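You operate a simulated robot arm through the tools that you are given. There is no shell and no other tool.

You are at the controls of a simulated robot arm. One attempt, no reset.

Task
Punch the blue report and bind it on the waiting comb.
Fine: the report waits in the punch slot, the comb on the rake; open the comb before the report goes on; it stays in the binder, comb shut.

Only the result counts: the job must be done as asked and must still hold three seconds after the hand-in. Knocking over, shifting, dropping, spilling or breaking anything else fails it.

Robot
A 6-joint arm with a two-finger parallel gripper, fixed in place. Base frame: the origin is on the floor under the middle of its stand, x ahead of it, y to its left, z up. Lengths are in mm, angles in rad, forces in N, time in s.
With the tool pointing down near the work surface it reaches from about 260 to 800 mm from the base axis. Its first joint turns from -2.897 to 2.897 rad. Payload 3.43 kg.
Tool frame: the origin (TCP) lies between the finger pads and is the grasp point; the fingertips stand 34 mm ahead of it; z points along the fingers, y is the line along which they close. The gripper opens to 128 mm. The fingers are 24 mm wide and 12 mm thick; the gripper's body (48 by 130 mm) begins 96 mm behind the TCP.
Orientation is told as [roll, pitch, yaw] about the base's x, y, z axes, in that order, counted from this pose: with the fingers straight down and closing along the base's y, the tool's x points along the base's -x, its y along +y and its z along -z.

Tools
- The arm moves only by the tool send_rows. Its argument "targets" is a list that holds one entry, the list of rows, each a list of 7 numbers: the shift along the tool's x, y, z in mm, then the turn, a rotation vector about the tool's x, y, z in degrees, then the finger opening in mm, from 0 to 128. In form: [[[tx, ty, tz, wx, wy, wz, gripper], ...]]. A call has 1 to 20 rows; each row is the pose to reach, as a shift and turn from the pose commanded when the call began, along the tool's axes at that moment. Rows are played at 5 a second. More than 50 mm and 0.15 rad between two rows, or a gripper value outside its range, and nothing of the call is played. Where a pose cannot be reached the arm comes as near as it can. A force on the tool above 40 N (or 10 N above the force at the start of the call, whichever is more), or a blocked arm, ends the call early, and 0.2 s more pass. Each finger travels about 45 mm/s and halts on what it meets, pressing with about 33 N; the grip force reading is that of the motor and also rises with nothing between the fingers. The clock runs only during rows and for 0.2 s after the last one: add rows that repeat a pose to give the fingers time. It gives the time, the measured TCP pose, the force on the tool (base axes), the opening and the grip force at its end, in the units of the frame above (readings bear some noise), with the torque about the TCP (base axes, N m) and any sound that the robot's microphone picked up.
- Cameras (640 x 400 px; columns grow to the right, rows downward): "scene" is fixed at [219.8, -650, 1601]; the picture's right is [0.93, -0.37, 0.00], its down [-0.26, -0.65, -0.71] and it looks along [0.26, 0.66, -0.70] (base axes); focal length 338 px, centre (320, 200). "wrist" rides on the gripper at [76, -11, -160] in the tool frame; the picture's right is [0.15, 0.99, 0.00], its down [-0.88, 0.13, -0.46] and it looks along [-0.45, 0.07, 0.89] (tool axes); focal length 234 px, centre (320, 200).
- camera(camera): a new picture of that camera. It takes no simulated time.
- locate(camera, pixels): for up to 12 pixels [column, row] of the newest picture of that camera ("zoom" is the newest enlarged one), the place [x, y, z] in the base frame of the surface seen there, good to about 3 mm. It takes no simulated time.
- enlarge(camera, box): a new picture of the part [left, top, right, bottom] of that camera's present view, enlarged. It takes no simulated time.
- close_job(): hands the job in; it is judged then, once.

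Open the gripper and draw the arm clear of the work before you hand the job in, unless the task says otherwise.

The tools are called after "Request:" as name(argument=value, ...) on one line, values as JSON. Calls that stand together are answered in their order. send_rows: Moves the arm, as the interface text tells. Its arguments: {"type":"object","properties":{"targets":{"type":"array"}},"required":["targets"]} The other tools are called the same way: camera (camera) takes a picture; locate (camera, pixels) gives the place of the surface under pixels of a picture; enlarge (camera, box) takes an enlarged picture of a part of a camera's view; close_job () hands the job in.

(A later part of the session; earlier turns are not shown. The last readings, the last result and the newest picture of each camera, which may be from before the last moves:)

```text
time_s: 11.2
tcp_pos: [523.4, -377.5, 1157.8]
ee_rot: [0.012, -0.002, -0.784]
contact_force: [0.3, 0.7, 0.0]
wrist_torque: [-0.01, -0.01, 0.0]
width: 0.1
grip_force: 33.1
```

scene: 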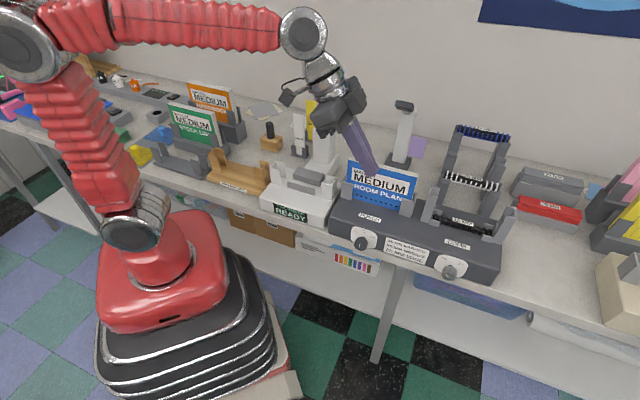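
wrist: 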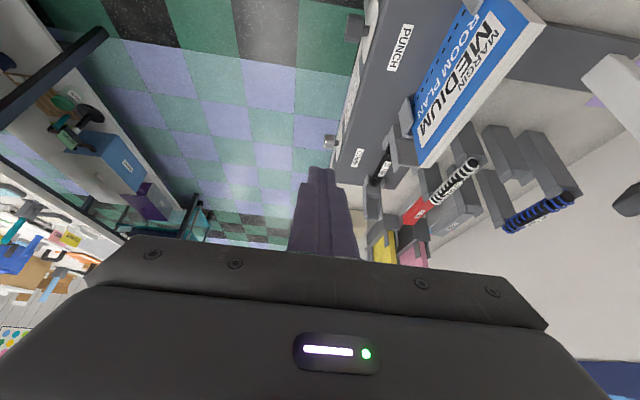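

Now I rotate the tool to point horizontally into the bench (about tool x −90°) while descending to knob height in front of the comb knob, opening the fingers.

Request:
send_rows(targets=[[[-7.5, 1.5, 23, -8.2, 0, 0, 70], [-15.1, 3.1, 46, -16.4, 0, 0, 70], [-22.6, 4.6, 69, -24.5, 0, 0, 70], [-30.2, 6.2, 92, -32.7, 0, 0, 70], [-37.7, 7.7, 115, -40.9, 0, 0, 70], [-45.3, 9.3, 138, -49.1, 0, 0, 70], [-52.8, 10.8, 161, -57.3, 0, 0, 70], [-60.4, 12.4, 184, -65.5, 0, 0, 70], [-67.9, 13.9, 207, -73.6, 0, 0, 70], [-75.5, 15.5, 230, -81.8, 0, 0, 70], [-83, 17, 253, -90, 0, 0, 70], [-83, 17, 253, -90, 0, 0, 70]]])

Request:
camera(camera="scene")

Request:
camera(camera="wrist")

```text
time_s: 13.8
tcp_pos: [598.2, -426.9, 905.4]
ee_rot: [1.585, -0.005, -0.782]
contact_force: [-0.6, -0.3, -0.1]
wrist_torque: [0.0, 0.01, -0.03]
width: 70.1
grip_force: 0.0
```

```text
taken
```

scene: 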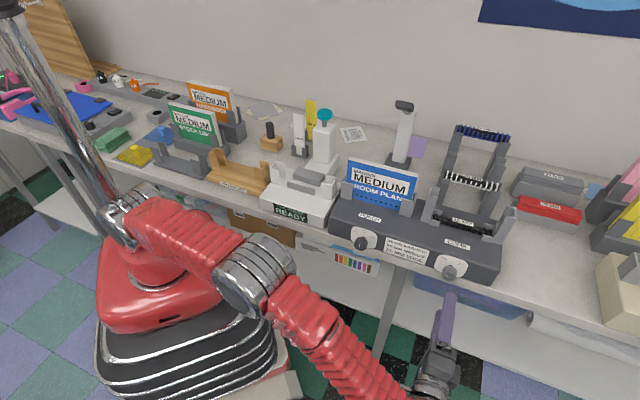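

```text
taken
```

wrist: 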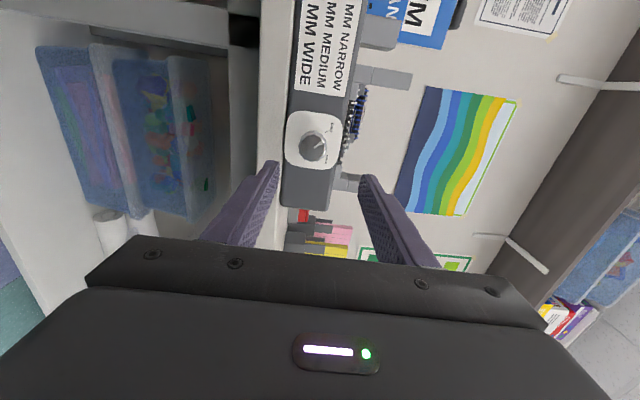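

Tool is horizontal in front of the comb knob (wrist image (313,148)). I zoom in on the dial for the exact tick angles and position.

Request:
enlarge(camera="wrist", box=[275, 105, 350, 180])

```text
5.33 times, centred on (312, 142) of wrist
```

zoom: 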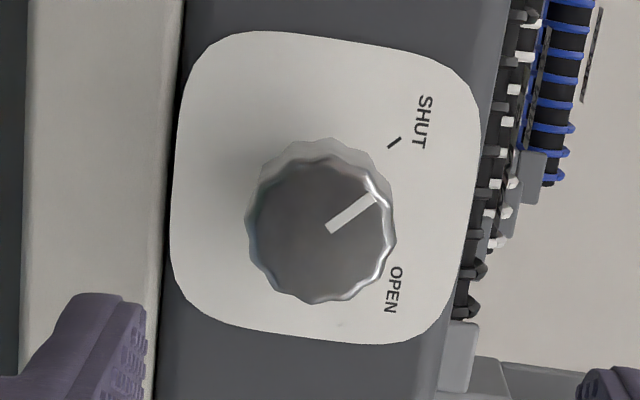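

Request:
locate(camera="zoom", pixels=[[320, 232], [260, 190], [385, 260], [372, 198], [330, 228], [397, 140], [389, 147], [185, 100], [470, 100], [200, 320], [430, 330], [390, 290]])

Request:
locate(camera="zoom", pixels=[[250, 220], [390, 240], [310, 162], [320, 298], [175, 200], [475, 170], [290, 40], [360, 340], [30, 150], [160, 150]])

```text
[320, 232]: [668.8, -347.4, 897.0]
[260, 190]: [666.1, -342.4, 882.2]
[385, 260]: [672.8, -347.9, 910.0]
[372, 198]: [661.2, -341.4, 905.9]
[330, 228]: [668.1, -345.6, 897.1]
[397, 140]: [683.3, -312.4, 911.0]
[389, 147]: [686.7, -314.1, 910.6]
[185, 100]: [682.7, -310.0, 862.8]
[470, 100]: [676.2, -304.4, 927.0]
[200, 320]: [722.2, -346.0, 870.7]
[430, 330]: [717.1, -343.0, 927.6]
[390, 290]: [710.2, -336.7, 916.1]
```

```text
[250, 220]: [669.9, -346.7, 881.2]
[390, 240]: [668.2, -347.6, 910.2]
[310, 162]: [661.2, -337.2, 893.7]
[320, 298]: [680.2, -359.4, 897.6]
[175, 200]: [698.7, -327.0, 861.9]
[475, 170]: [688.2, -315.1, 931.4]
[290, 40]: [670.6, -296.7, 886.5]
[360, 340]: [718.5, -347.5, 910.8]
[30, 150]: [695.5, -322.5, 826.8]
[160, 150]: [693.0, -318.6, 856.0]
```

Knob centre ≈ (u 719.5, z 896.5), radius ≈15, face v≈228; pointer at SHUT (−45°), OPEN at about +45–50°. I test in free space that the wrist can roll +100° at this pose.

Request:
send_rows(targets=[[[0, 0, 0, 0, 0, 8.4, 60], [0, 0, 0, 0, 0, 16.8, 60], [0, 0, 0, 0, 0, 25, 60], [0, 0, 0, 0, 0, 33.4, 60], [0, 0, 0, 0, 0, 41.7, 60], [0, 0, 0, 0, 0, 50, 60], [0, 0, 0, 0, 0, 58.4, 60], [0, 0, 0, 0, 0, 66.7, 60], [0, 0, 0, 0, 0, 75, 60], [0, 0, 0, 0, 0, 83.4, 60], [0, 0, 0, 0, 0, 91.7, 60], [0, 0, 0, 0, 0, 100, 60], [0, 0, 0, 0, 0, 100, 60]]])

Request:
camera(camera="wrist")

Request:
enlarge(camera="wrist", box=[270, 60, 390, 180])

```text
time_s: 16.6
tcp_pos: [596.9, -426.1, 904.2]
ee_rot: [-1.646, 1.396, 2.285]
contact_force: [0.1, -0.4, 0.0]
wrist_torque: [0.0, 0.0, 0.02]
width: 60.0
grip_force: 0.1
```

```text
taken
```

wrist: 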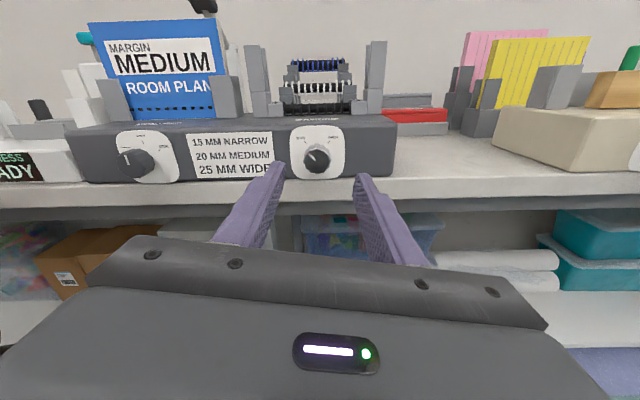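

```text
3.33 times, centred on (330, 120) of wrist
```

zoom: 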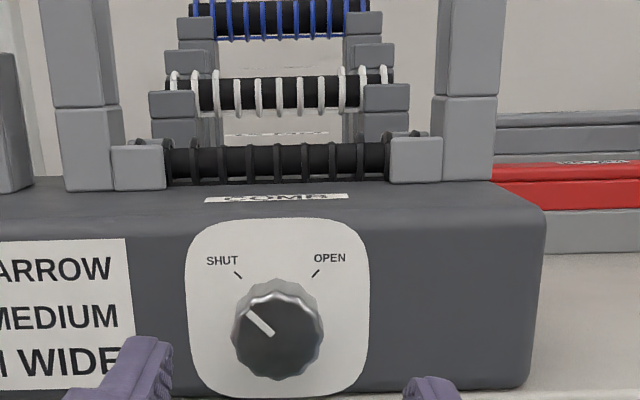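

The front view shows SHUT/OPEN at about ±45° and the roll range is fine. Let me also confirm the punch dial at wrist (137,158) from this frontal view.

Request:
enlarge(camera="wrist", box=[105, 120, 195, 190])

Request:
enlarge(camera="wrist", box=[60, 10, 260, 130])

```text
5.71 times, centred on (150, 155) of wrist
```

zoom: 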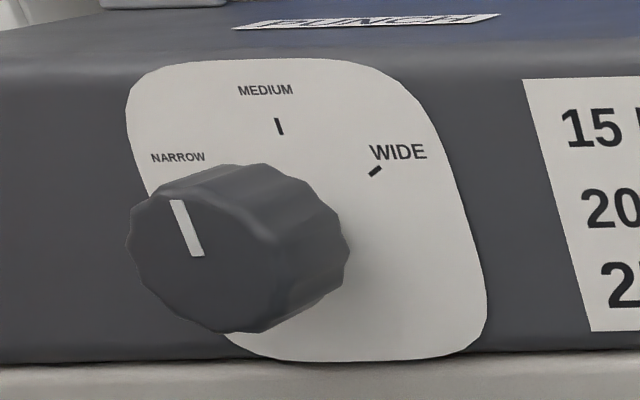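

```text
3.20 times, centred on (160, 70) of wrist
```

zoom: 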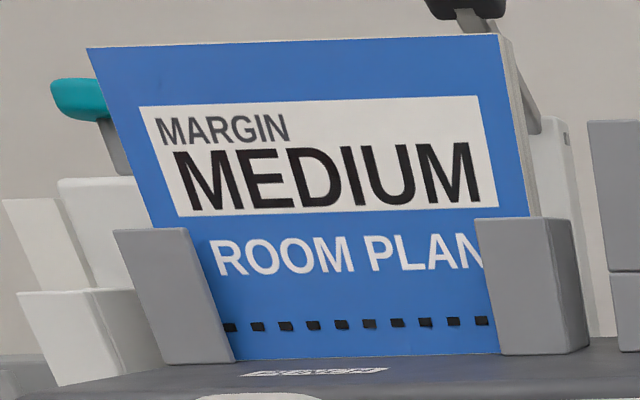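

The punch dial is on MEDIUM. I'll locate the hole row and report's bottom edge, plus the comb and its blocks, from this frontal view.

Request:
locate(camera="zoom", pixels=[[229, 327], [341, 324], [481, 321], [300, 352], [420, 352], [90, 47], [500, 35], [480, 218], [575, 218], [115, 232], [187, 230], [585, 345]])

Request:
enlarge(camera="wrist", box=[235, 30, 395, 135])

```text
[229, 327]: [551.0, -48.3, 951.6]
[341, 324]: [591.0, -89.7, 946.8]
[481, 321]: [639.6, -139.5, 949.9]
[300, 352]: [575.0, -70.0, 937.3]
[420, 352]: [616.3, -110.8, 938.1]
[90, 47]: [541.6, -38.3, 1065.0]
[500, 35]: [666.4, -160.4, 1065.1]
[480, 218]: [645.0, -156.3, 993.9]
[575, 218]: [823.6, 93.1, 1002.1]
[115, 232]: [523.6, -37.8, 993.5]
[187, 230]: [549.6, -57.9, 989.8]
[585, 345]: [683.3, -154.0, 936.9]
```

```text
3.81 times, centred on (315, 82) of wrist
```

zoom: 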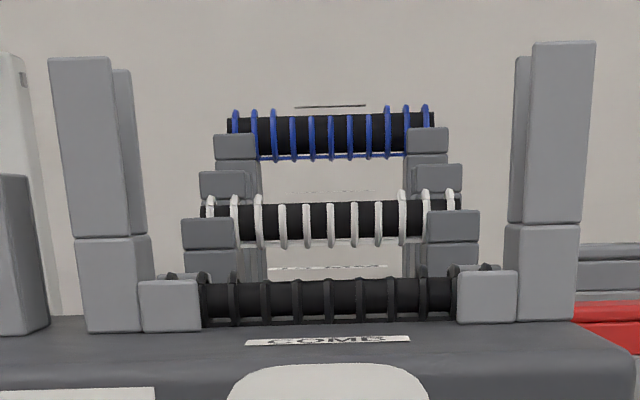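

Holes sit at z≈949.5, about 12 mm above the report's bottom (~937). I locate the comb posts' upper and lower guide parts.

Request:
locate(camera="zoom", pixels=[[55, 150], [105, 150], [126, 150], [85, 290], [135, 290], [150, 260], [145, 310], [198, 310], [460, 300], [514, 300], [518, 270], [575, 270]])

Request:
locate(camera="zoom", pixels=[[536, 130], [590, 130], [518, 130], [80, 62], [560, 46], [80, 234], [540, 222], [205, 300], [328, 300], [450, 300], [170, 275], [485, 267]])

```text
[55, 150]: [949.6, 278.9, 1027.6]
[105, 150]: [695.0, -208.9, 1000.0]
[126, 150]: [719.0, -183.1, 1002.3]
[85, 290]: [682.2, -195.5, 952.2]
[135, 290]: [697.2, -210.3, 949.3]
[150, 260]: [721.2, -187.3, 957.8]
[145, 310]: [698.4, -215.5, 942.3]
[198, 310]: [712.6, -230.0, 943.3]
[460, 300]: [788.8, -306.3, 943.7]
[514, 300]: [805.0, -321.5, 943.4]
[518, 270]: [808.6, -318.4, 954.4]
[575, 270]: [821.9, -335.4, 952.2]
```

```text
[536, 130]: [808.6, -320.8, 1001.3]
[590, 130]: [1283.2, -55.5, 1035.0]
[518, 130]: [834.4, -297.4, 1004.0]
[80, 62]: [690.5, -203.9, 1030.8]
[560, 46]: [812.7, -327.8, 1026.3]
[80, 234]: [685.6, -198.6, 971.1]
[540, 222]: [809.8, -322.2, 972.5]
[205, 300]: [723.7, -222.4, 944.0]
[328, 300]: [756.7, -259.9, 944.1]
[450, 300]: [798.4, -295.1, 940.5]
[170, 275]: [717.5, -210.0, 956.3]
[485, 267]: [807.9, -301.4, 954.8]
```

Now I roll back to about α=5° and centre on the knob axis (u 719.5, z 896.5) before approaching.

Request:
send_rows(targets=[[[-2, -1, 0, 0, 0, -8, 56], [-4, -1.5, 0, 0, 0, -16, 56], [-6, -2, 0, 0, 0, -24, 56], [-8.3, -2.5, 0, 0, 0, -32, 56], [-8.3, -2.5, 0, 0, 0, -40, 56], [-8.3, -2.5, 0, 0, 0, -48, 56], [-8.3, -2.5, 0, 0, 0, -56, 56], [-8.3, -2.5, 0, 0, 0, -64, 56], [-8.3, -2.5, 0, 0, 0, -72, 56], [-8.3, -2.5, 0, 0, 0, -80, 56], [-8.3, -2.5, 0, 0, 0, -88, 56], [-8.3, -2.5, 0, 0, 0, -95, 56], [-8.3, -2.5, 0, 0, 0, -95, 56]]])

```text
time_s: 19.4
tcp_pos: [594.6, -422.6, 896.9]
ee_rot: [1.586, 0.084, -0.781]
contact_force: [0.3, -0.6, 0.1]
wrist_torque: [-0.01, -0.03, 0.0]
width: 56.0
grip_force: 0.0
```

Aligned at u=719.3, z=896.9. I approach the knob along the tool axis with the small tilt correction, stopping with tips ~5 mm from the dial plate.

Request:
send_rows(targets=[[[0, 0, 30, 0.86, 0, 0, 56], [0, 0, 60, 0.86, 0, 0, 56], [0, 0, 85, 0.86, 0, 0, 56], [0, 0, 101, 0.86, 0, 0, 56], [0, 0, 101, 0.86, 0, 0, 56]]])

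Request:
camera(camera="wrist")

Request:
enlarge(camera="scene", box=[400, 230, 500, 310])

```text
time_s: 20.6
tcp_pos: [665.1, -350.8, 897.8]
ee_rot: [1.568, 0.086, -0.781]
contact_force: [0.8, -0.2, -0.2]
wrist_torque: [-0.03, -0.02, 0.01]
width: 56.1
grip_force: 0.0
```

```text
taken
```

wrist: 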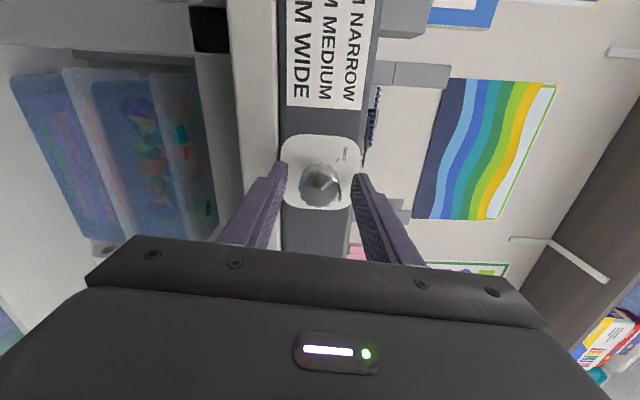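

```text
5.00 times, centred on (450, 270) of scene
```

zoom: 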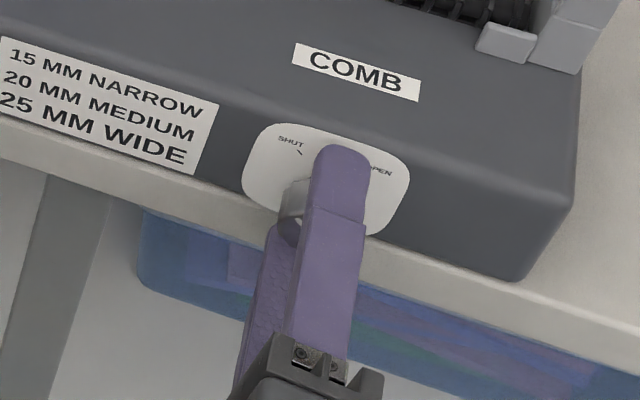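

Fingers straddle the knob well. I close on it.

Request:
send_rows(targets=[[[-1, -1, 0, 0, 0, 0, 56], [-1, -1, 0, 0, 0, 0, 24], [-1, -1, 0, 0, 0, 0, 20], [-1, -1, 0, 0, 0, 0, 20], [-1, -1, 0, 0, 0, 0, 20]]])

```text
time_s: 21.8
tcp_pos: [665.5, -351.9, 899.1]
ee_rot: [1.572, 0.082, -0.782]
contact_force: [2.9, -1.3, 11.3]
wrist_torque: [0.22, -0.2, 0.49]
width: 33.6
grip_force: 45.0
```

Knob gripped (33.6 mm) and it sits ~2 mm higher than I aimed. I relieve that offset and turn +45° clockwise to start opening.

Request:
send_rows(targets=[[[0, 2, 0, 0, 0, 0, 20], [0, 2, 0, 0, 0, 6, 20], [0, 2, 0, 0, 0, 12, 20], [0, 2, 0, 0, 0, 18, 20], [0, 2, 0, 0, 0, 24, 20], [0, 2, 0, 0, 0, 30, 20], [0, 2, 0, 0, 0, 36, 20], [0, 2, 0, 0, 0, 42, 20], [0, 2, 0, 0, 0, 48, 20], [0, 2, 0, 0, 0, 48, 20]]])

Request:
camera(camera="wrist")

Request:
enlarge(camera="scene", box=[400, 170, 520, 310])

```text
time_s: 24.0
tcp_pos: [666.0, -351.9, 898.1]
ee_rot: [1.566, 0.926, -0.784]
contact_force: [-26.3, 12.0, -17.3]
wrist_torque: [0.66, -0.61, 0.69]
width: 33.7
grip_force: 45.4
```

```text
taken
```

wrist: 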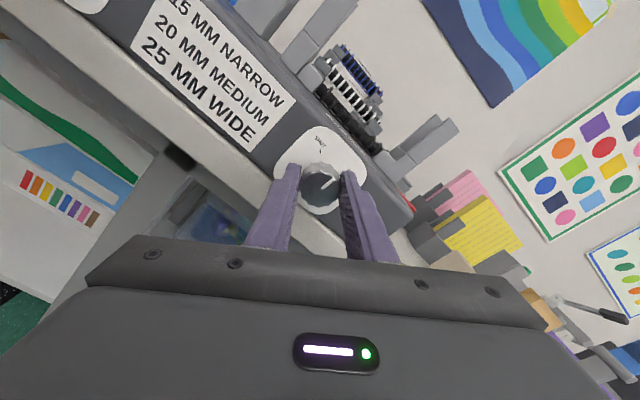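

```text
2.86 times, centred on (460, 240) of scene
```

zoom: 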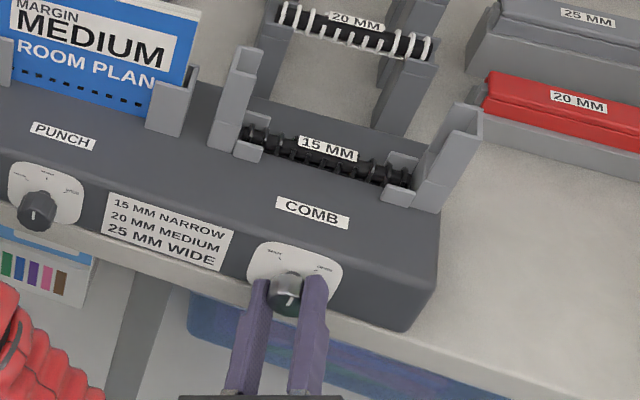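

The knob turned about 48° with the lateral force ~33 N along −y of the tool (off-axis). I shift the tool a little along −y to relieve it before continuing.

Request:
send_rows(targets=[[[0, -1.5, 0, 0, 0, 0, 20], [0, -1.5, 0, 0, 0, 0, 20]]])

```text
time_s: 24.6
tcp_pos: [667.2, -351.0, 897.6]
ee_rot: [1.565, 0.923, -0.788]
contact_force: [-19.2, 6.2, -17.2]
wrist_torque: [-0.08, 0.1, 0.07]
width: 33.8
grip_force: 44.8
```

Force along −y dropped from 32 to 25 N per 1.5 mm. I shift a bit more.

Request:
send_rows(targets=[[[0, -1.5, 0, 0, 0, 0, 20], [0, -3, 0, 0, 0, 0, 20], [0, -3, 0, 0, 0, 0, 20]]])

Request:
enlarge(camera="wrist", box=[240, 120, 400, 250])

```text
time_s: 25.4
tcp_pos: [666.7, -351.1, 897.5]
ee_rot: [1.569, 0.92, -0.787]
contact_force: [14.9, -6.8, 0.6]
wrist_torque: [-0.45, 0.45, -0.86]
width: 33.5
grip_force: 45.1
```

```text
3.08 times, centred on (320, 185) of wrist
```

zoom: 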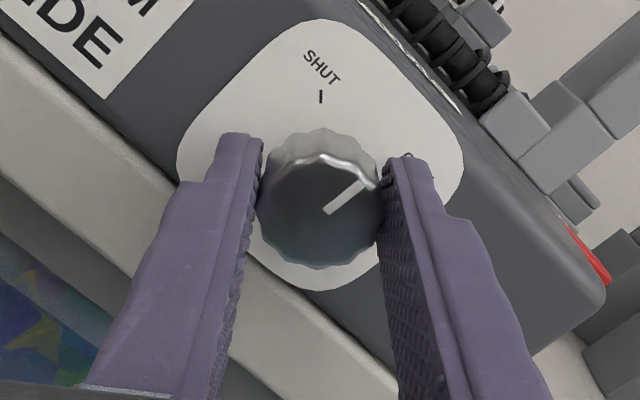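

Force flipped sign, so the axis is between. I set +1 mm back and continue turning another 24°.

Request:
send_rows(targets=[[[0, 1, 0, 0, 0, 0, 20], [0, 1, 0, 0, 0, 6, 20], [0, 1, 0, 0, 0, 12, 20], [0, 1, 0, 0, 0, 18, 20], [0, 1, 0, 0, 0, 24, 20], [0, 1, 0, 0, 0, 24, 20]]])

Request:
camera(camera="wrist")

Request:
enlarge(camera="scene", box=[420, 175, 520, 295])

```text
time_s: 26.8
tcp_pos: [666.7, -351.6, 897.9]
ee_rot: [1.565, 1.343, -0.787]
contact_force: [22.5, -12.1, 10.0]
wrist_torque: [-0.13, 0.11, -0.59]
width: 33.6
grip_force: 44.7
```

```text
taken
```

wrist: 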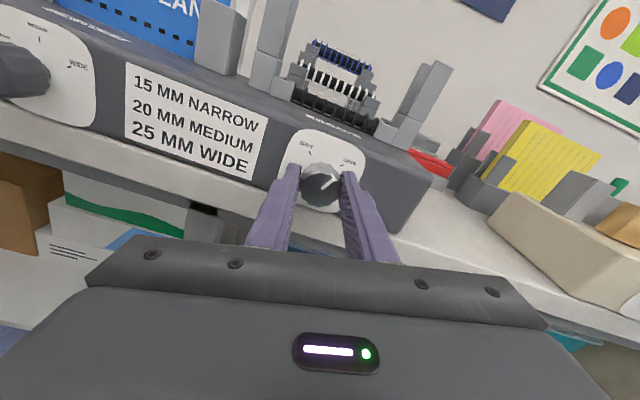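

```text
3.33 times, centred on (470, 235) of scene
```

zoom: 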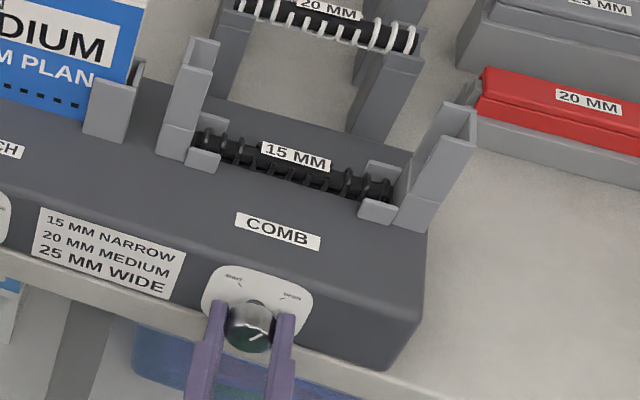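

At 72° total; force is +26 N along tool y, so I shift +1.8 mm in y and continue 20° more.

Request:
send_rows(targets=[[[0, 1.8, 0, 0, 0, 0, 20], [0, 1.8, 0, 0, 0, 5, 20], [0, 1.8, 0, 0, 0, 10, 20], [0, 1.8, 0, 0, 0, 15, 20], [0, 1.8, 0, 0, 0, 20, 20], [0, 1.8, 0, 0, 0, 20, 20]]])

Request:
camera(camera="wrist")

Request:
enlarge(camera="wrist", box=[250, 30, 410, 220])

Request:
enlarge(camera="scene", box=[420, 175, 520, 295])

```text
time_s: 28.2
tcp_pos: [667.4, -352.5, 897.3]
ee_rot: [-1.547, 1.449, 2.383]
contact_force: [4.4, 2.7, 6.7]
wrist_torque: [0.04, -0.25, -0.44]
width: 33.5
grip_force: 45.1
```

```text
taken
```

wrist: 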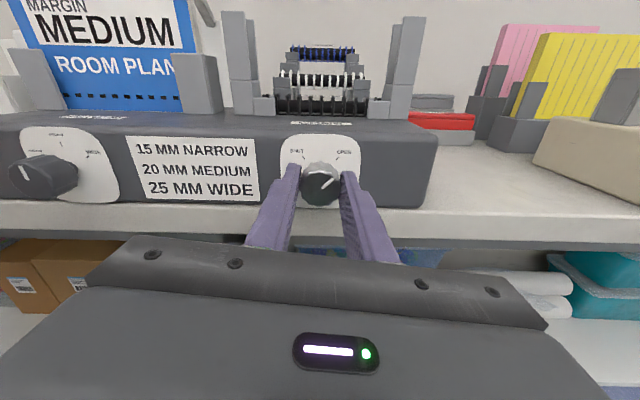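

```text
2.11 times, centred on (330, 125) of wrist
```

zoom: 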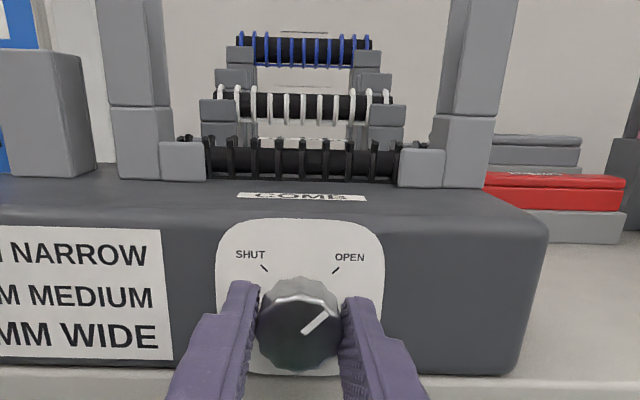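

```text
3.33 times, centred on (470, 235) of scene
```

zoom: 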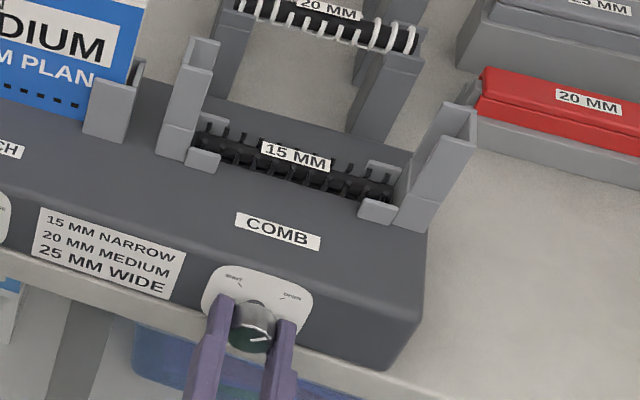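

The comb's rings now stand open and the pointer is at OPEN. I check the comb closely before releasing.

Request:
enlarge(camera="scene", box=[430, 185, 510, 240])

Request:
enlarge(camera="scene", box=[430, 250, 480, 285])

Request:
enlarge(camera="wrist", box=[220, 70, 430, 130])

```text
7.27 times, centred on (470, 212) of scene
```

zoom: 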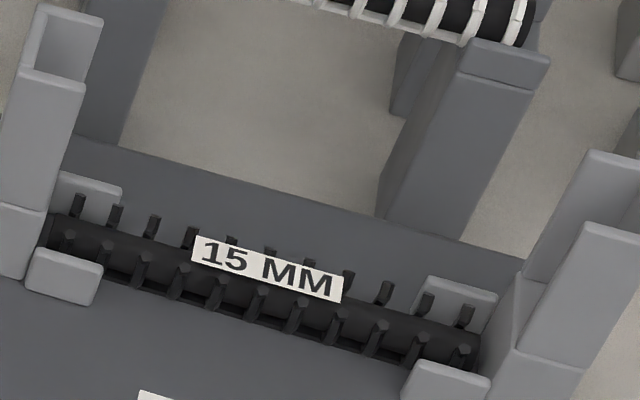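

```text
11.43 times, centred on (455, 268) of scene
```

zoom: 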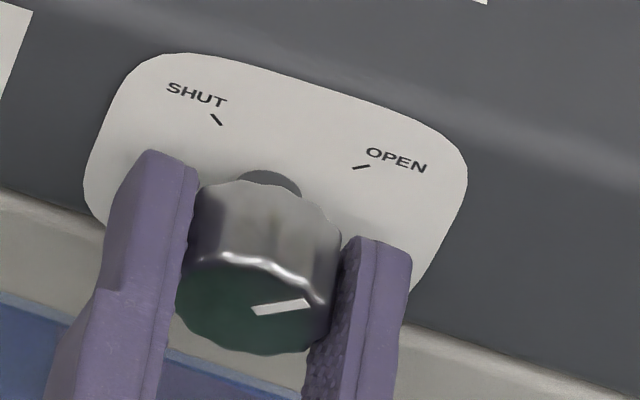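

```text
3.05 times, centred on (325, 100) of wrist
```

zoom: 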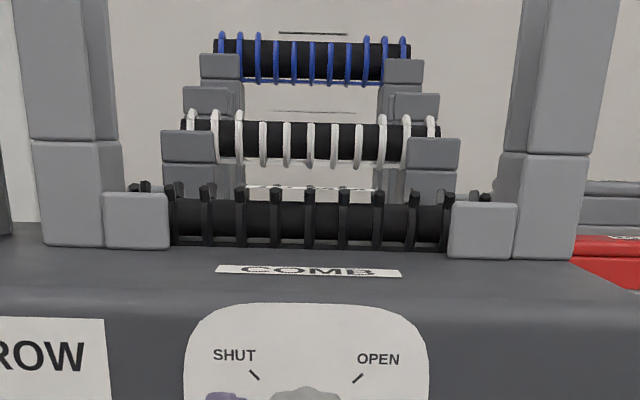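

The comb is fully open with prongs up. I release the knob and back straight out.

Request:
send_rows(targets=[[[0, 0, 0, 0, 0, 0, 40], [0, 0, 0, 0, 0, 0, 60], [0, 0, 0, 0, 0, 0, 60], [0, 0, -30, 0, 0, 0, 60], [0, 0, -60, 0, 0, 0, 60], [0, 0, -100, 0, 0, 0, 60], [0, 0, -100, 0, 0, 0, 60]]])

Request:
camera(camera="scene")

Request:
enlarge(camera="scene", box=[430, 175, 510, 290])

```text
time_s: 29.8
tcp_pos: [593.6, -425.1, 895.5]
ee_rot: [-1.554, 1.451, 2.379]
contact_force: [-0.9, 0.4, 0.2]
wrist_torque: [0.0, 0.01, -0.04]
width: 59.9
grip_force: 0.1
```

```text
taken
```

scene: 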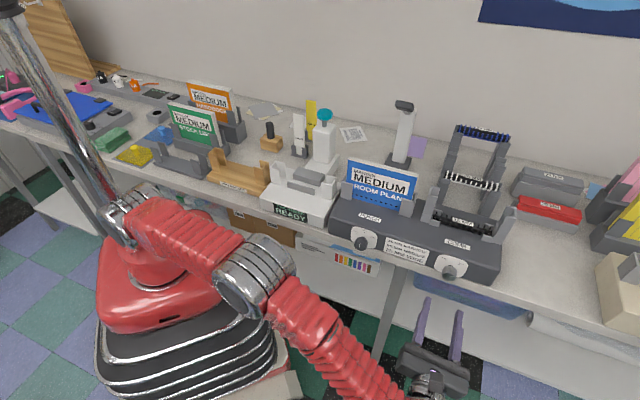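

```text
3.48 times, centred on (470, 232) of scene
```

zoom: 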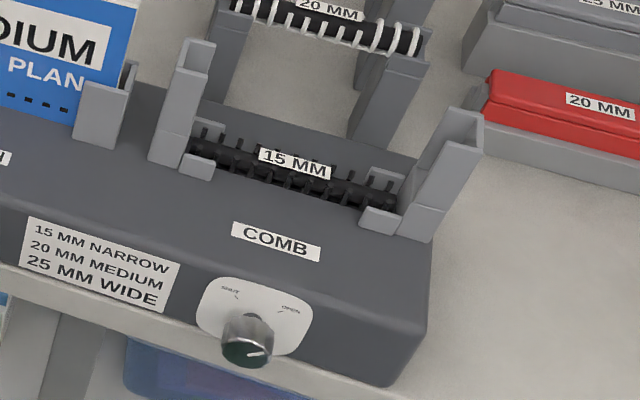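

Comb stays open, pointer on OPEN. I roll back and lift the hand up, away from the bench front.

Request:
send_rows(targets=[[[19.5, -12.4, 0, 0, 0, -8.1, 60], [39, -24.8, 0, 0, 0, -16.2, 60], [58.5, -37.2, 0, 0, 0, -24.3, 60], [78, -49.6, 0, 0, 0, -32.4, 60], [97.5, -62, 0, 0, 0, -40.5, 60], [117, -74.4, 0, 0, 0, -48.5, 60], [136.5, -86.8, 0, 0, 0, -56.6, 60], [156, -99.2, 0, 0, 0, -64.7, 60], [175.5, -111.6, 0, 0, 0, -72.8, 60], [195, -124, 0, 0, 0, -80.9, 60], [214.5, -136.4, 0, 0, 0, -89, 60], [234, -149, 0, 0, 0, -97, 60], [234, -149, 0, 0, 0, -97, 60]]])

```text
time_s: 32.6
tcp_pos: [511.5, -338.6, 1148.8]
ee_rot: [1.57, -0.002, -0.782]
contact_force: [0.1, -0.1, -0.2]
wrist_torque: [-0.02, 0.02, -0.01]
width: 60.0
grip_force: 0.1
```

Next I swing the tool back to point down while moving toward the space before/above the report.

Request:
send_rows(targets=[[[11.8, 6.4, 11.8, 8.2, 0, 0, 60], [23.6, 12.7, 23.6, 16.4, 0, 0, 60], [35.5, 19.1, 35.5, 24.5, 0, 0, 60], [47.3, 25.5, 47.3, 32.7, 0, 0, 60], [59.1, 31.8, 59.1, 40.9, 0, 0, 60], [70.9, 38.2, 70.9, 49.1, 0, 0, 60], [82.7, 44.5, 82.7, 57.3, 0, 0, 60], [94.5, 50.9, 94.5, 65.5, 0, 0, 60], [106.4, 57.3, 106.4, 73.6, 0, 0, 60], [118.2, 63.6, 118.2, 81.8, 0, 0, 60], [130, 70, 130, 90, 0, 0, 60], [130, 70, 130, 90, 0, 0, 60]]])

```text
time_s: 35.2
tcp_pos: [510.2, -152.6, 1217.7]
ee_rot: [-0.005, -0.003, -0.783]
contact_force: [-0.3, 0.2, 0.6]
wrist_torque: [-0.01, 0.01, 0.01]
width: 60.1
grip_force: 0.1
```

Now I tilt the tool 40° (about tool y) and move above the report's centreline (v≈362).

Request:
send_rows(targets=[[[-1.2, 22, 5.6, 0, -8, 0, 50], [-2.4, 44, 11.2, 0, -16, 0, 50], [-3.6, 66, 16.8, 0, -24, 0, 50], [-4.8, 88, 22.4, 0, -32, 0, 50], [-6, 109.6, 28, 0, -40, 0, 50], [-6, 109.6, 28, 0, -40, 0, 50]]])

Request:
camera(camera="wrist")

Request:
camera(camera="scene")

```text
time_s: 36.6
tcp_pos: [592.5, -79.8, 1187.8]
ee_rot: [-0.002, -0.701, -0.781]
contact_force: [-1.1, 1.3, 0.3]
wrist_torque: [0.01, -0.02, 0.02]
width: 49.9
grip_force: 0.0
```

```text
taken
```

wrist: 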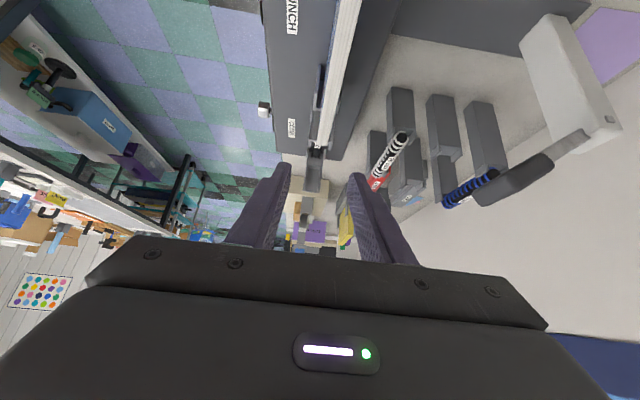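

```text
taken
```

scene: 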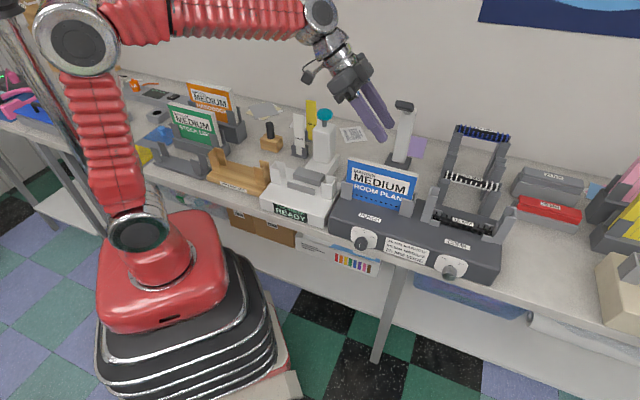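

TCP is at u=475, v=362.5, z=1188. I descend toward the report top, pausing about 60 mm above grasp height to check alignment.

Request:
send_rows(targets=[[[20, 0, 32, 0, 0, 0, 50], [35, 0, 60, 0, 0, 0, 50], [46, 0, 76, 0, 0, 0, 50], [46, 0, 76, 0, 0, 0, 50]]])

Request:
camera(camera="wrist")

Request:
enlarge(camera="scene", box=[320, 60, 440, 230])

```text
time_s: 37.6
tcp_pos: [602.7, -91.0, 1101.6]
ee_rot: [-0.001, -0.7, -0.78]
contact_force: [1.7, 0.3, 0.6]
wrist_torque: [-0.02, -0.01, 0.02]
width: 50.1
grip_force: 0.2
```

```text
taken
```

wrist: 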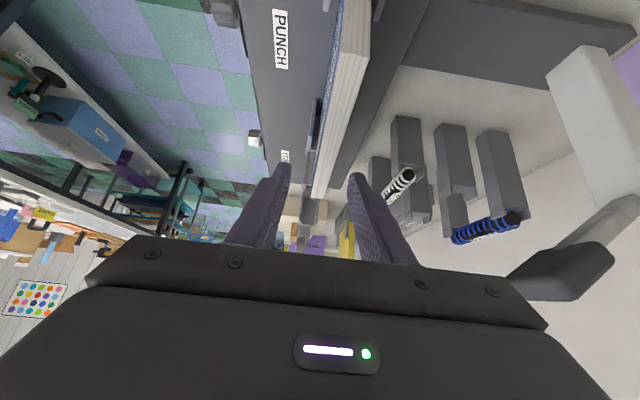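

```text
2.35 times, centred on (380, 145) of scene
```

zoom: 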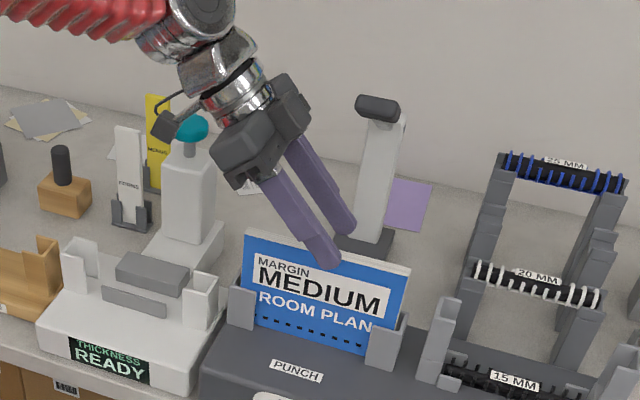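

Fingers straddle the report. I verify the report's top edge position from the wrist picture near (345,100) and (322,180).

Request:
locate(camera="wrist", pixels=[[343, 80], [363, 80], [330, 130], [346, 130], [316, 185], [326, 185], [345, 40], [369, 40]])

```text
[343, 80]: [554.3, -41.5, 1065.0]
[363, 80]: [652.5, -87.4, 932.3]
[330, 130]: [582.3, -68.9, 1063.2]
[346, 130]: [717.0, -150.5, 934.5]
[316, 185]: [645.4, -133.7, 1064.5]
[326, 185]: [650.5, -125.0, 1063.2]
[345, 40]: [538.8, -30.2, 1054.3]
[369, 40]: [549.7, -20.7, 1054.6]
```

Report top centre at v≈362.7, z≈1064; TCP v=361.8. I descend to grasp depth (TCP ≈1041) and close on the report.

Request:
send_rows(targets=[[[11, 0.8, 17, 0, 0, 0, 50], [23, 0.8, 34, 0, 0, 0, 50], [34.1, 0.8, 50.5, 0, 0, 0, 50], [34.1, 0.8, 50.5, 0, 0, 0, 50], [34.1, 0.8, 50.5, 0, 0, 0, 20], [34.1, 0.8, 50.5, 0, 0, 0, 4], [34.1, 0.8, 50.5, 0, 0, 0, 4], [34.1, 0.8, 50.5, 0, 0, 0, 4]]])

Request:
enlarge(camera="scene", box=[320, 100, 440, 230])

Request:
camera(camera="wrist")

```text
time_s: 39.4
tcp_pos: [606.5, -93.1, 1041.4]
ee_rot: [-0.003, -0.7, -0.78]
contact_force: [-0.2, -0.1, 0.4]
wrist_torque: [-0.02, -0.06, -0.07]
width: 14.6
grip_force: 33.1
```

```text
3.08 times, centred on (380, 165) of scene
```

zoom: 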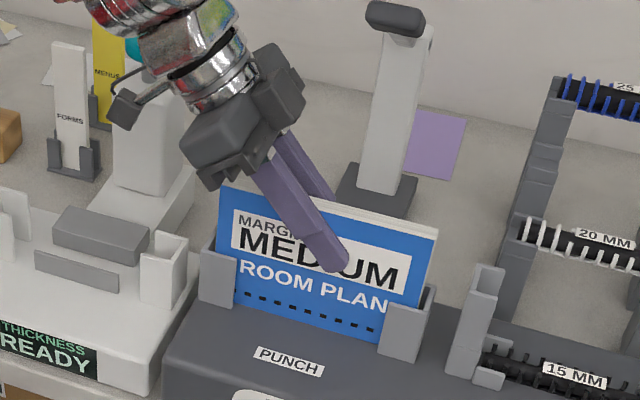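

```text
taken
```

wrist: 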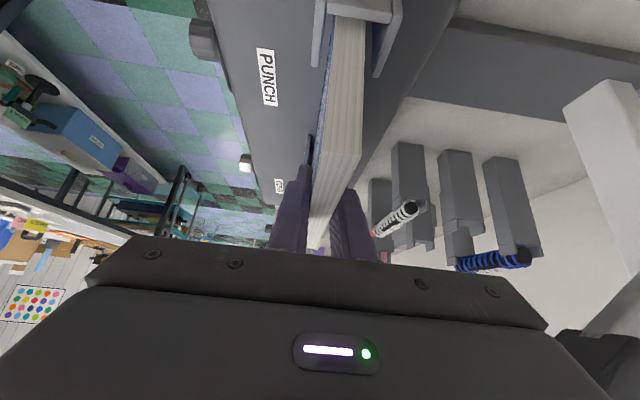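

Report gripped (14.6 mm, 33 N). I lift it slowly straight up by 30 mm and check.

Request:
send_rows(targets=[[[-3.2, 0, -3.8, 0, 0, 0, 4], [-6.4, 0, -7.7, 0, 0, 0, 4], [-12.9, 0, -15.3, 0, 0, 0, 4], [-19.3, 0, -23, 0, 0, 0, 4], [-19.3, 0, -23, 0, 0, 0, 4]]])

Request:
enlarge(camera="scene", box=[320, 100, 440, 230])

```text
time_s: 40.6
tcp_pos: [604.7, -94.7, 1069.0]
ee_rot: [-0.004, -0.7, -0.779]
contact_force: [-0.3, -0.5, -1.5]
wrist_torque: [0.02, 0.01, 0.0]
width: 14.6
grip_force: 32.4
```

```text
3.08 times, centred on (380, 165) of scene
```

zoom: 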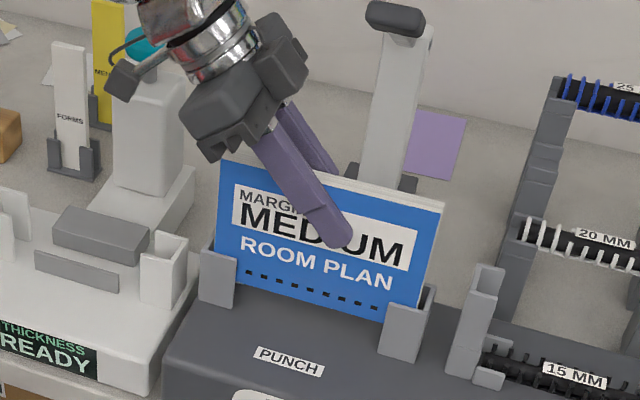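

Lift works. I continue raising to clear the comb posts (another ~95 mm).

Request:
send_rows(targets=[[[-15, 0, -18, 0, 0, 0, 4], [-30.6, 0, -36.3, 0, 0, 0, 4], [-46, 0, -54.5, 0, 0, 0, 4], [-61, 0, -72.7, 0, 0, 0, 4], [-61, 0, -72.7, 0, 0, 0, 4]]])

Request:
camera(camera="scene")

Request:
enlarge(camera="scene", box=[320, 60, 520, 230])

```text
time_s: 41.8
tcp_pos: [607.6, -92.4, 1164.5]
ee_rot: [-0.003, -0.7, -0.78]
contact_force: [0.1, 0.3, -2.2]
wrist_torque: [0.02, -0.01, 0.0]
width: 14.9
grip_force: 32.9
```

```text
taken
```

scene: 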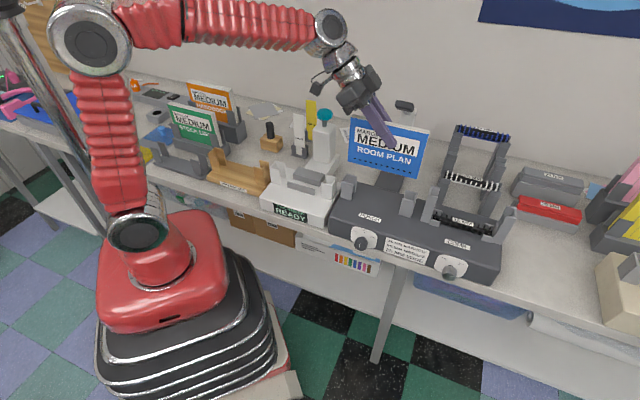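

```text
2.35 times, centred on (420, 145) of scene
```

zoom: 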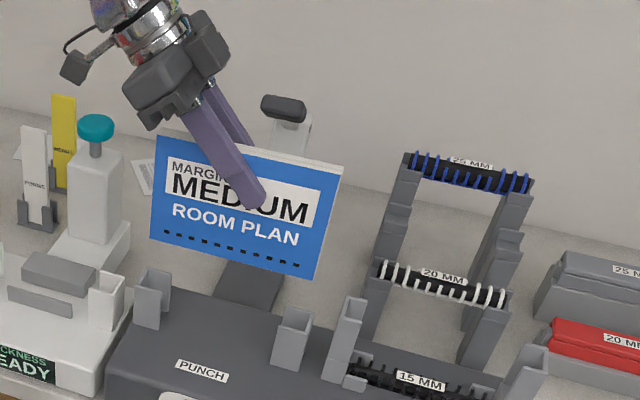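

Report is clear above the slot. I measure its corners to know its offset from the TCP and its tilt.

Request:
enlarge(camera="scene", box=[340, 105, 440, 185])

```text
5.00 times, centred on (390, 145) of scene
```

zoom: 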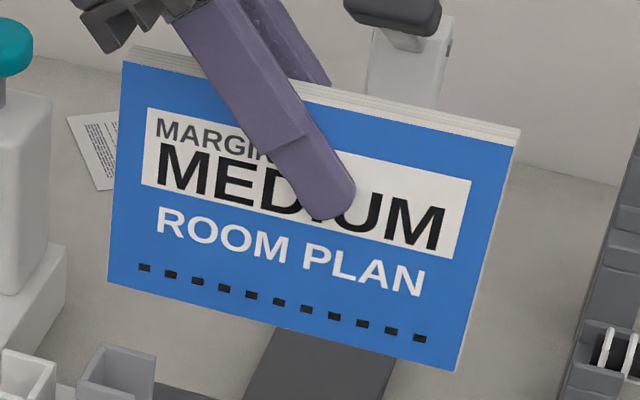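

Request:
locate(camera="zoom", pixels=[[125, 68], [510, 143], [113, 280], [452, 365], [145, 267], [419, 338], [130, 50], [518, 130], [280, 318], [480, 260], [118, 180], [300, 305]])

```text
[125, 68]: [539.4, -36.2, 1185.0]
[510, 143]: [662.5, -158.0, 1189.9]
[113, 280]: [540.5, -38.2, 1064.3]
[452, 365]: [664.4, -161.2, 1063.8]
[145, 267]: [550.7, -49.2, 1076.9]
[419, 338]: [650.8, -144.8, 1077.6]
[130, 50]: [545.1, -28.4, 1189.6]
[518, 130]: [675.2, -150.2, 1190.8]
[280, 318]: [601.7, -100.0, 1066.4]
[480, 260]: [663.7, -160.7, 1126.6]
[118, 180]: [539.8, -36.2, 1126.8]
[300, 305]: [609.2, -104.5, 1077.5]
```

Report hangs level (bottom z≈1062, centre u≈496.7). I measure the comb prongs to align the hole row with them.

Request:
enlarge(camera="scene", box=[430, 185, 510, 240])

```text
7.27 times, centred on (470, 212) of scene
```

zoom: 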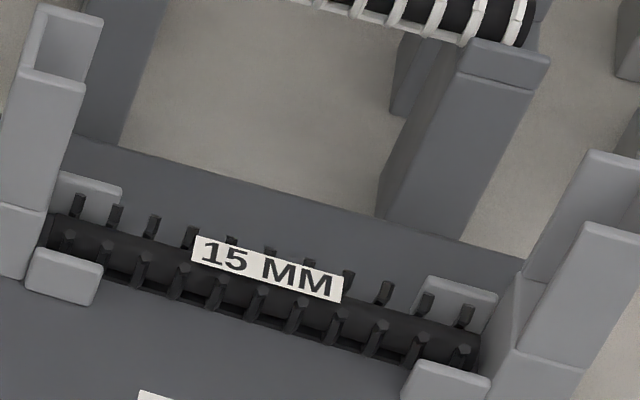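

Request:
locate(camera="zoom", pixels=[[68, 236], [108, 247], [180, 268], [257, 290], [337, 313], [420, 337], [463, 350], [79, 200], [150, 222], [384, 286], [466, 310], [267, 270]])

Request:
locate(camera="zoom", pixels=[[145, 255], [218, 278], [298, 301], [378, 326], [117, 212], [425, 297], [15, 200], [60, 90], [85, 20], [590, 180], [600, 240], [540, 290]])

```text
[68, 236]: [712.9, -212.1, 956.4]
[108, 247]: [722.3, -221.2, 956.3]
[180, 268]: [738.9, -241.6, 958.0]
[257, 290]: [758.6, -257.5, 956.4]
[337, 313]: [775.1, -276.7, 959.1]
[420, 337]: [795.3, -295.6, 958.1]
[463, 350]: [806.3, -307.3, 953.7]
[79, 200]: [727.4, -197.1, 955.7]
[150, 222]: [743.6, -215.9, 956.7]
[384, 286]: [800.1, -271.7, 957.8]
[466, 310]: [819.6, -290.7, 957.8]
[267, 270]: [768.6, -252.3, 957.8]
```

```text
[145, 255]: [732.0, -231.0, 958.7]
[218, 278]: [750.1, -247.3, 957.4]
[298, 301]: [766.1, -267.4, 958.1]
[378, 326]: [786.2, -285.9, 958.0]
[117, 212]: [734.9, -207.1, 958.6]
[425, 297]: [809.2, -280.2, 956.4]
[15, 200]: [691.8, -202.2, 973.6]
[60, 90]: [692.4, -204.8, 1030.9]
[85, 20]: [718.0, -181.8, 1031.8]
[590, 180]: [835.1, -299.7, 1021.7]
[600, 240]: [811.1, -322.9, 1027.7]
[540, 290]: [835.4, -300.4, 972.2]
```

Die-to-comb offset is ≈224.5 mm along the bench. I carry the report that far along +u at constant height.

Request:
send_rows(targets=[[[-17, 0, 14.3, 0, 0, 0, 4], [-43, -0.3, 36.1, 0, 0, 0, 4], [-73, -0.5, 61.4, 0, 0, 0, 4], [-103, -0.7, 86.7, 0, 0, 0, 4], [-133, -0.9, 112, 0, 0, 0, 4], [-158, -1.1, 133, 0, 0, 0, 4], [-171.7, -1.2, 144.6, 0, 0, 0, 4], [-171.7, -1.2, 144.6, 0, 0, 0, 4]]])

Request:
camera(camera="scene")

Request:
enlarge(camera="scene", box=[410, 110, 530, 240])

```text
time_s: 43.6
tcp_pos: [766.6, -255.1, 1163.1]
ee_rot: [-0.002, -0.7, -0.78]
contact_force: [1.1, -0.5, -1.6]
wrist_torque: [0.02, 0.0, 0.0]
width: 14.8
grip_force: 32.3
```

```text
taken
```

scene: 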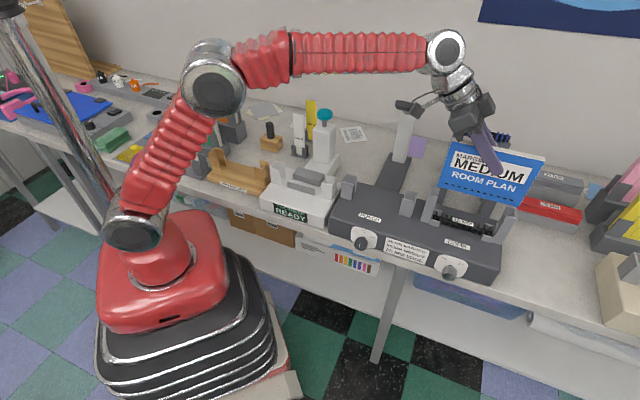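

```text
3.08 times, centred on (470, 175) of scene
```

zoom: 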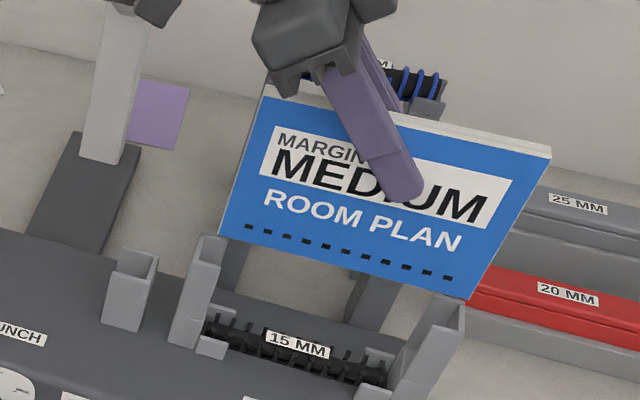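

I measure the report's corners and holes at this spot to verify alignment over the comb.

Request:
enlarge(camera="scene", box=[430, 130, 550, 215])

```text
4.71 times, centred on (490, 172) of scene
```

zoom: 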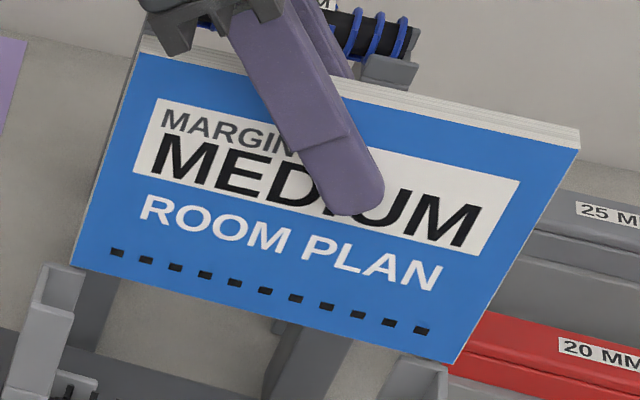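

Request:
locate(camera="zoom", pixels=[[140, 60], [572, 155], [78, 260], [450, 358], [117, 252], [421, 330], [268, 290], [100, 180], [510, 260], [145, 42], [576, 133], [300, 270]])

```text
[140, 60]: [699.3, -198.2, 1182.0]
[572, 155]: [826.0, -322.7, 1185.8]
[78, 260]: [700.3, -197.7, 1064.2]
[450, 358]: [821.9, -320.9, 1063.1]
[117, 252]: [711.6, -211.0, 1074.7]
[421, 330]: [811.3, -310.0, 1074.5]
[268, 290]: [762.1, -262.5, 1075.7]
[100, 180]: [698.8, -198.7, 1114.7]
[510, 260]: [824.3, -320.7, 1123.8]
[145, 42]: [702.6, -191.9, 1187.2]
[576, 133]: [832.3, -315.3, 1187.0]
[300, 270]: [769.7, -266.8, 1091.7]
```

Report centre is u≈722, about 3 mm too far right of the prongs (centre ≈719.7). I check the wrist view of the comb below for the depth alignment.

Request:
camera(camera="wrist")

Request:
enlarge(camera="scene", box=[425, 175, 525, 245])

```text
taken
```

wrist: 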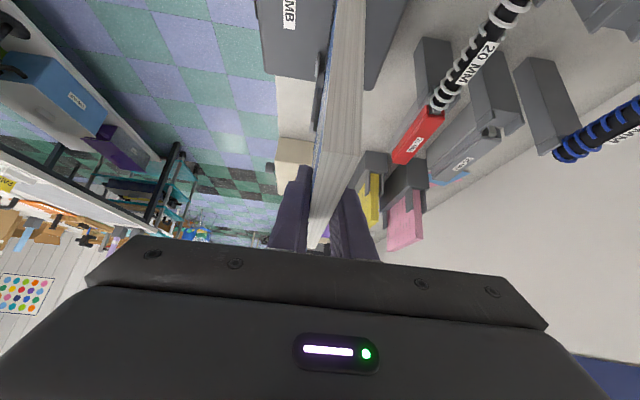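

```text
5.71 times, centred on (475, 210) of scene
```

zoom: 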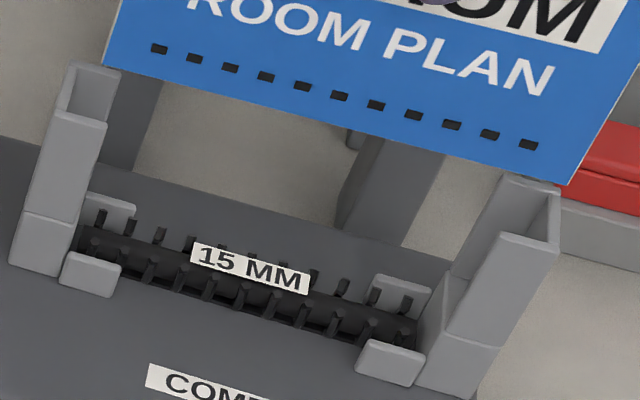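

I zoom in on each comb post's top to measure the channel's inner walls.

Request:
enlarge(camera="scene", box=[425, 182, 453, 202])

Request:
enlarge(camera="scene", box=[500, 200, 528, 222])

```text
16.00 times, centred on (439, 192) of scene
```

zoom: 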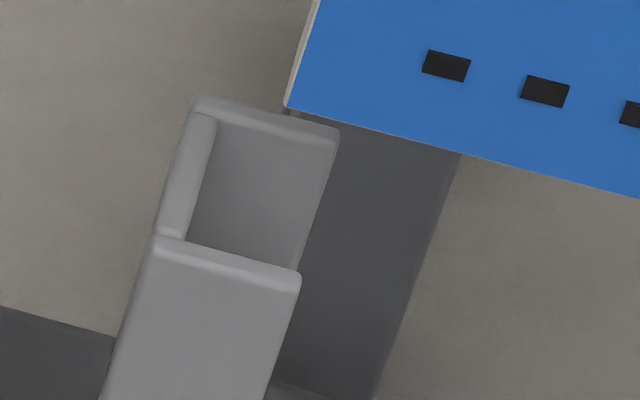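

```text
16.00 times, centred on (514, 211) of scene
```

zoom: 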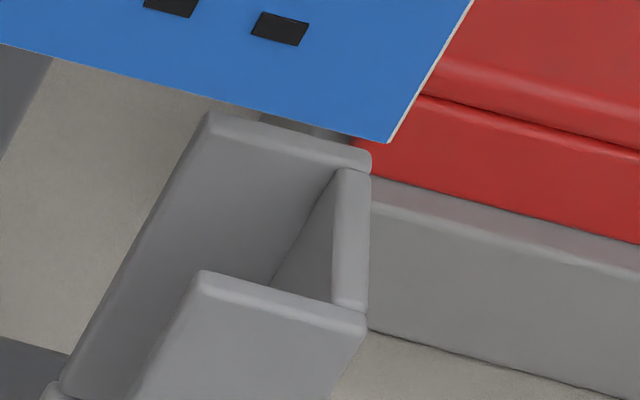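

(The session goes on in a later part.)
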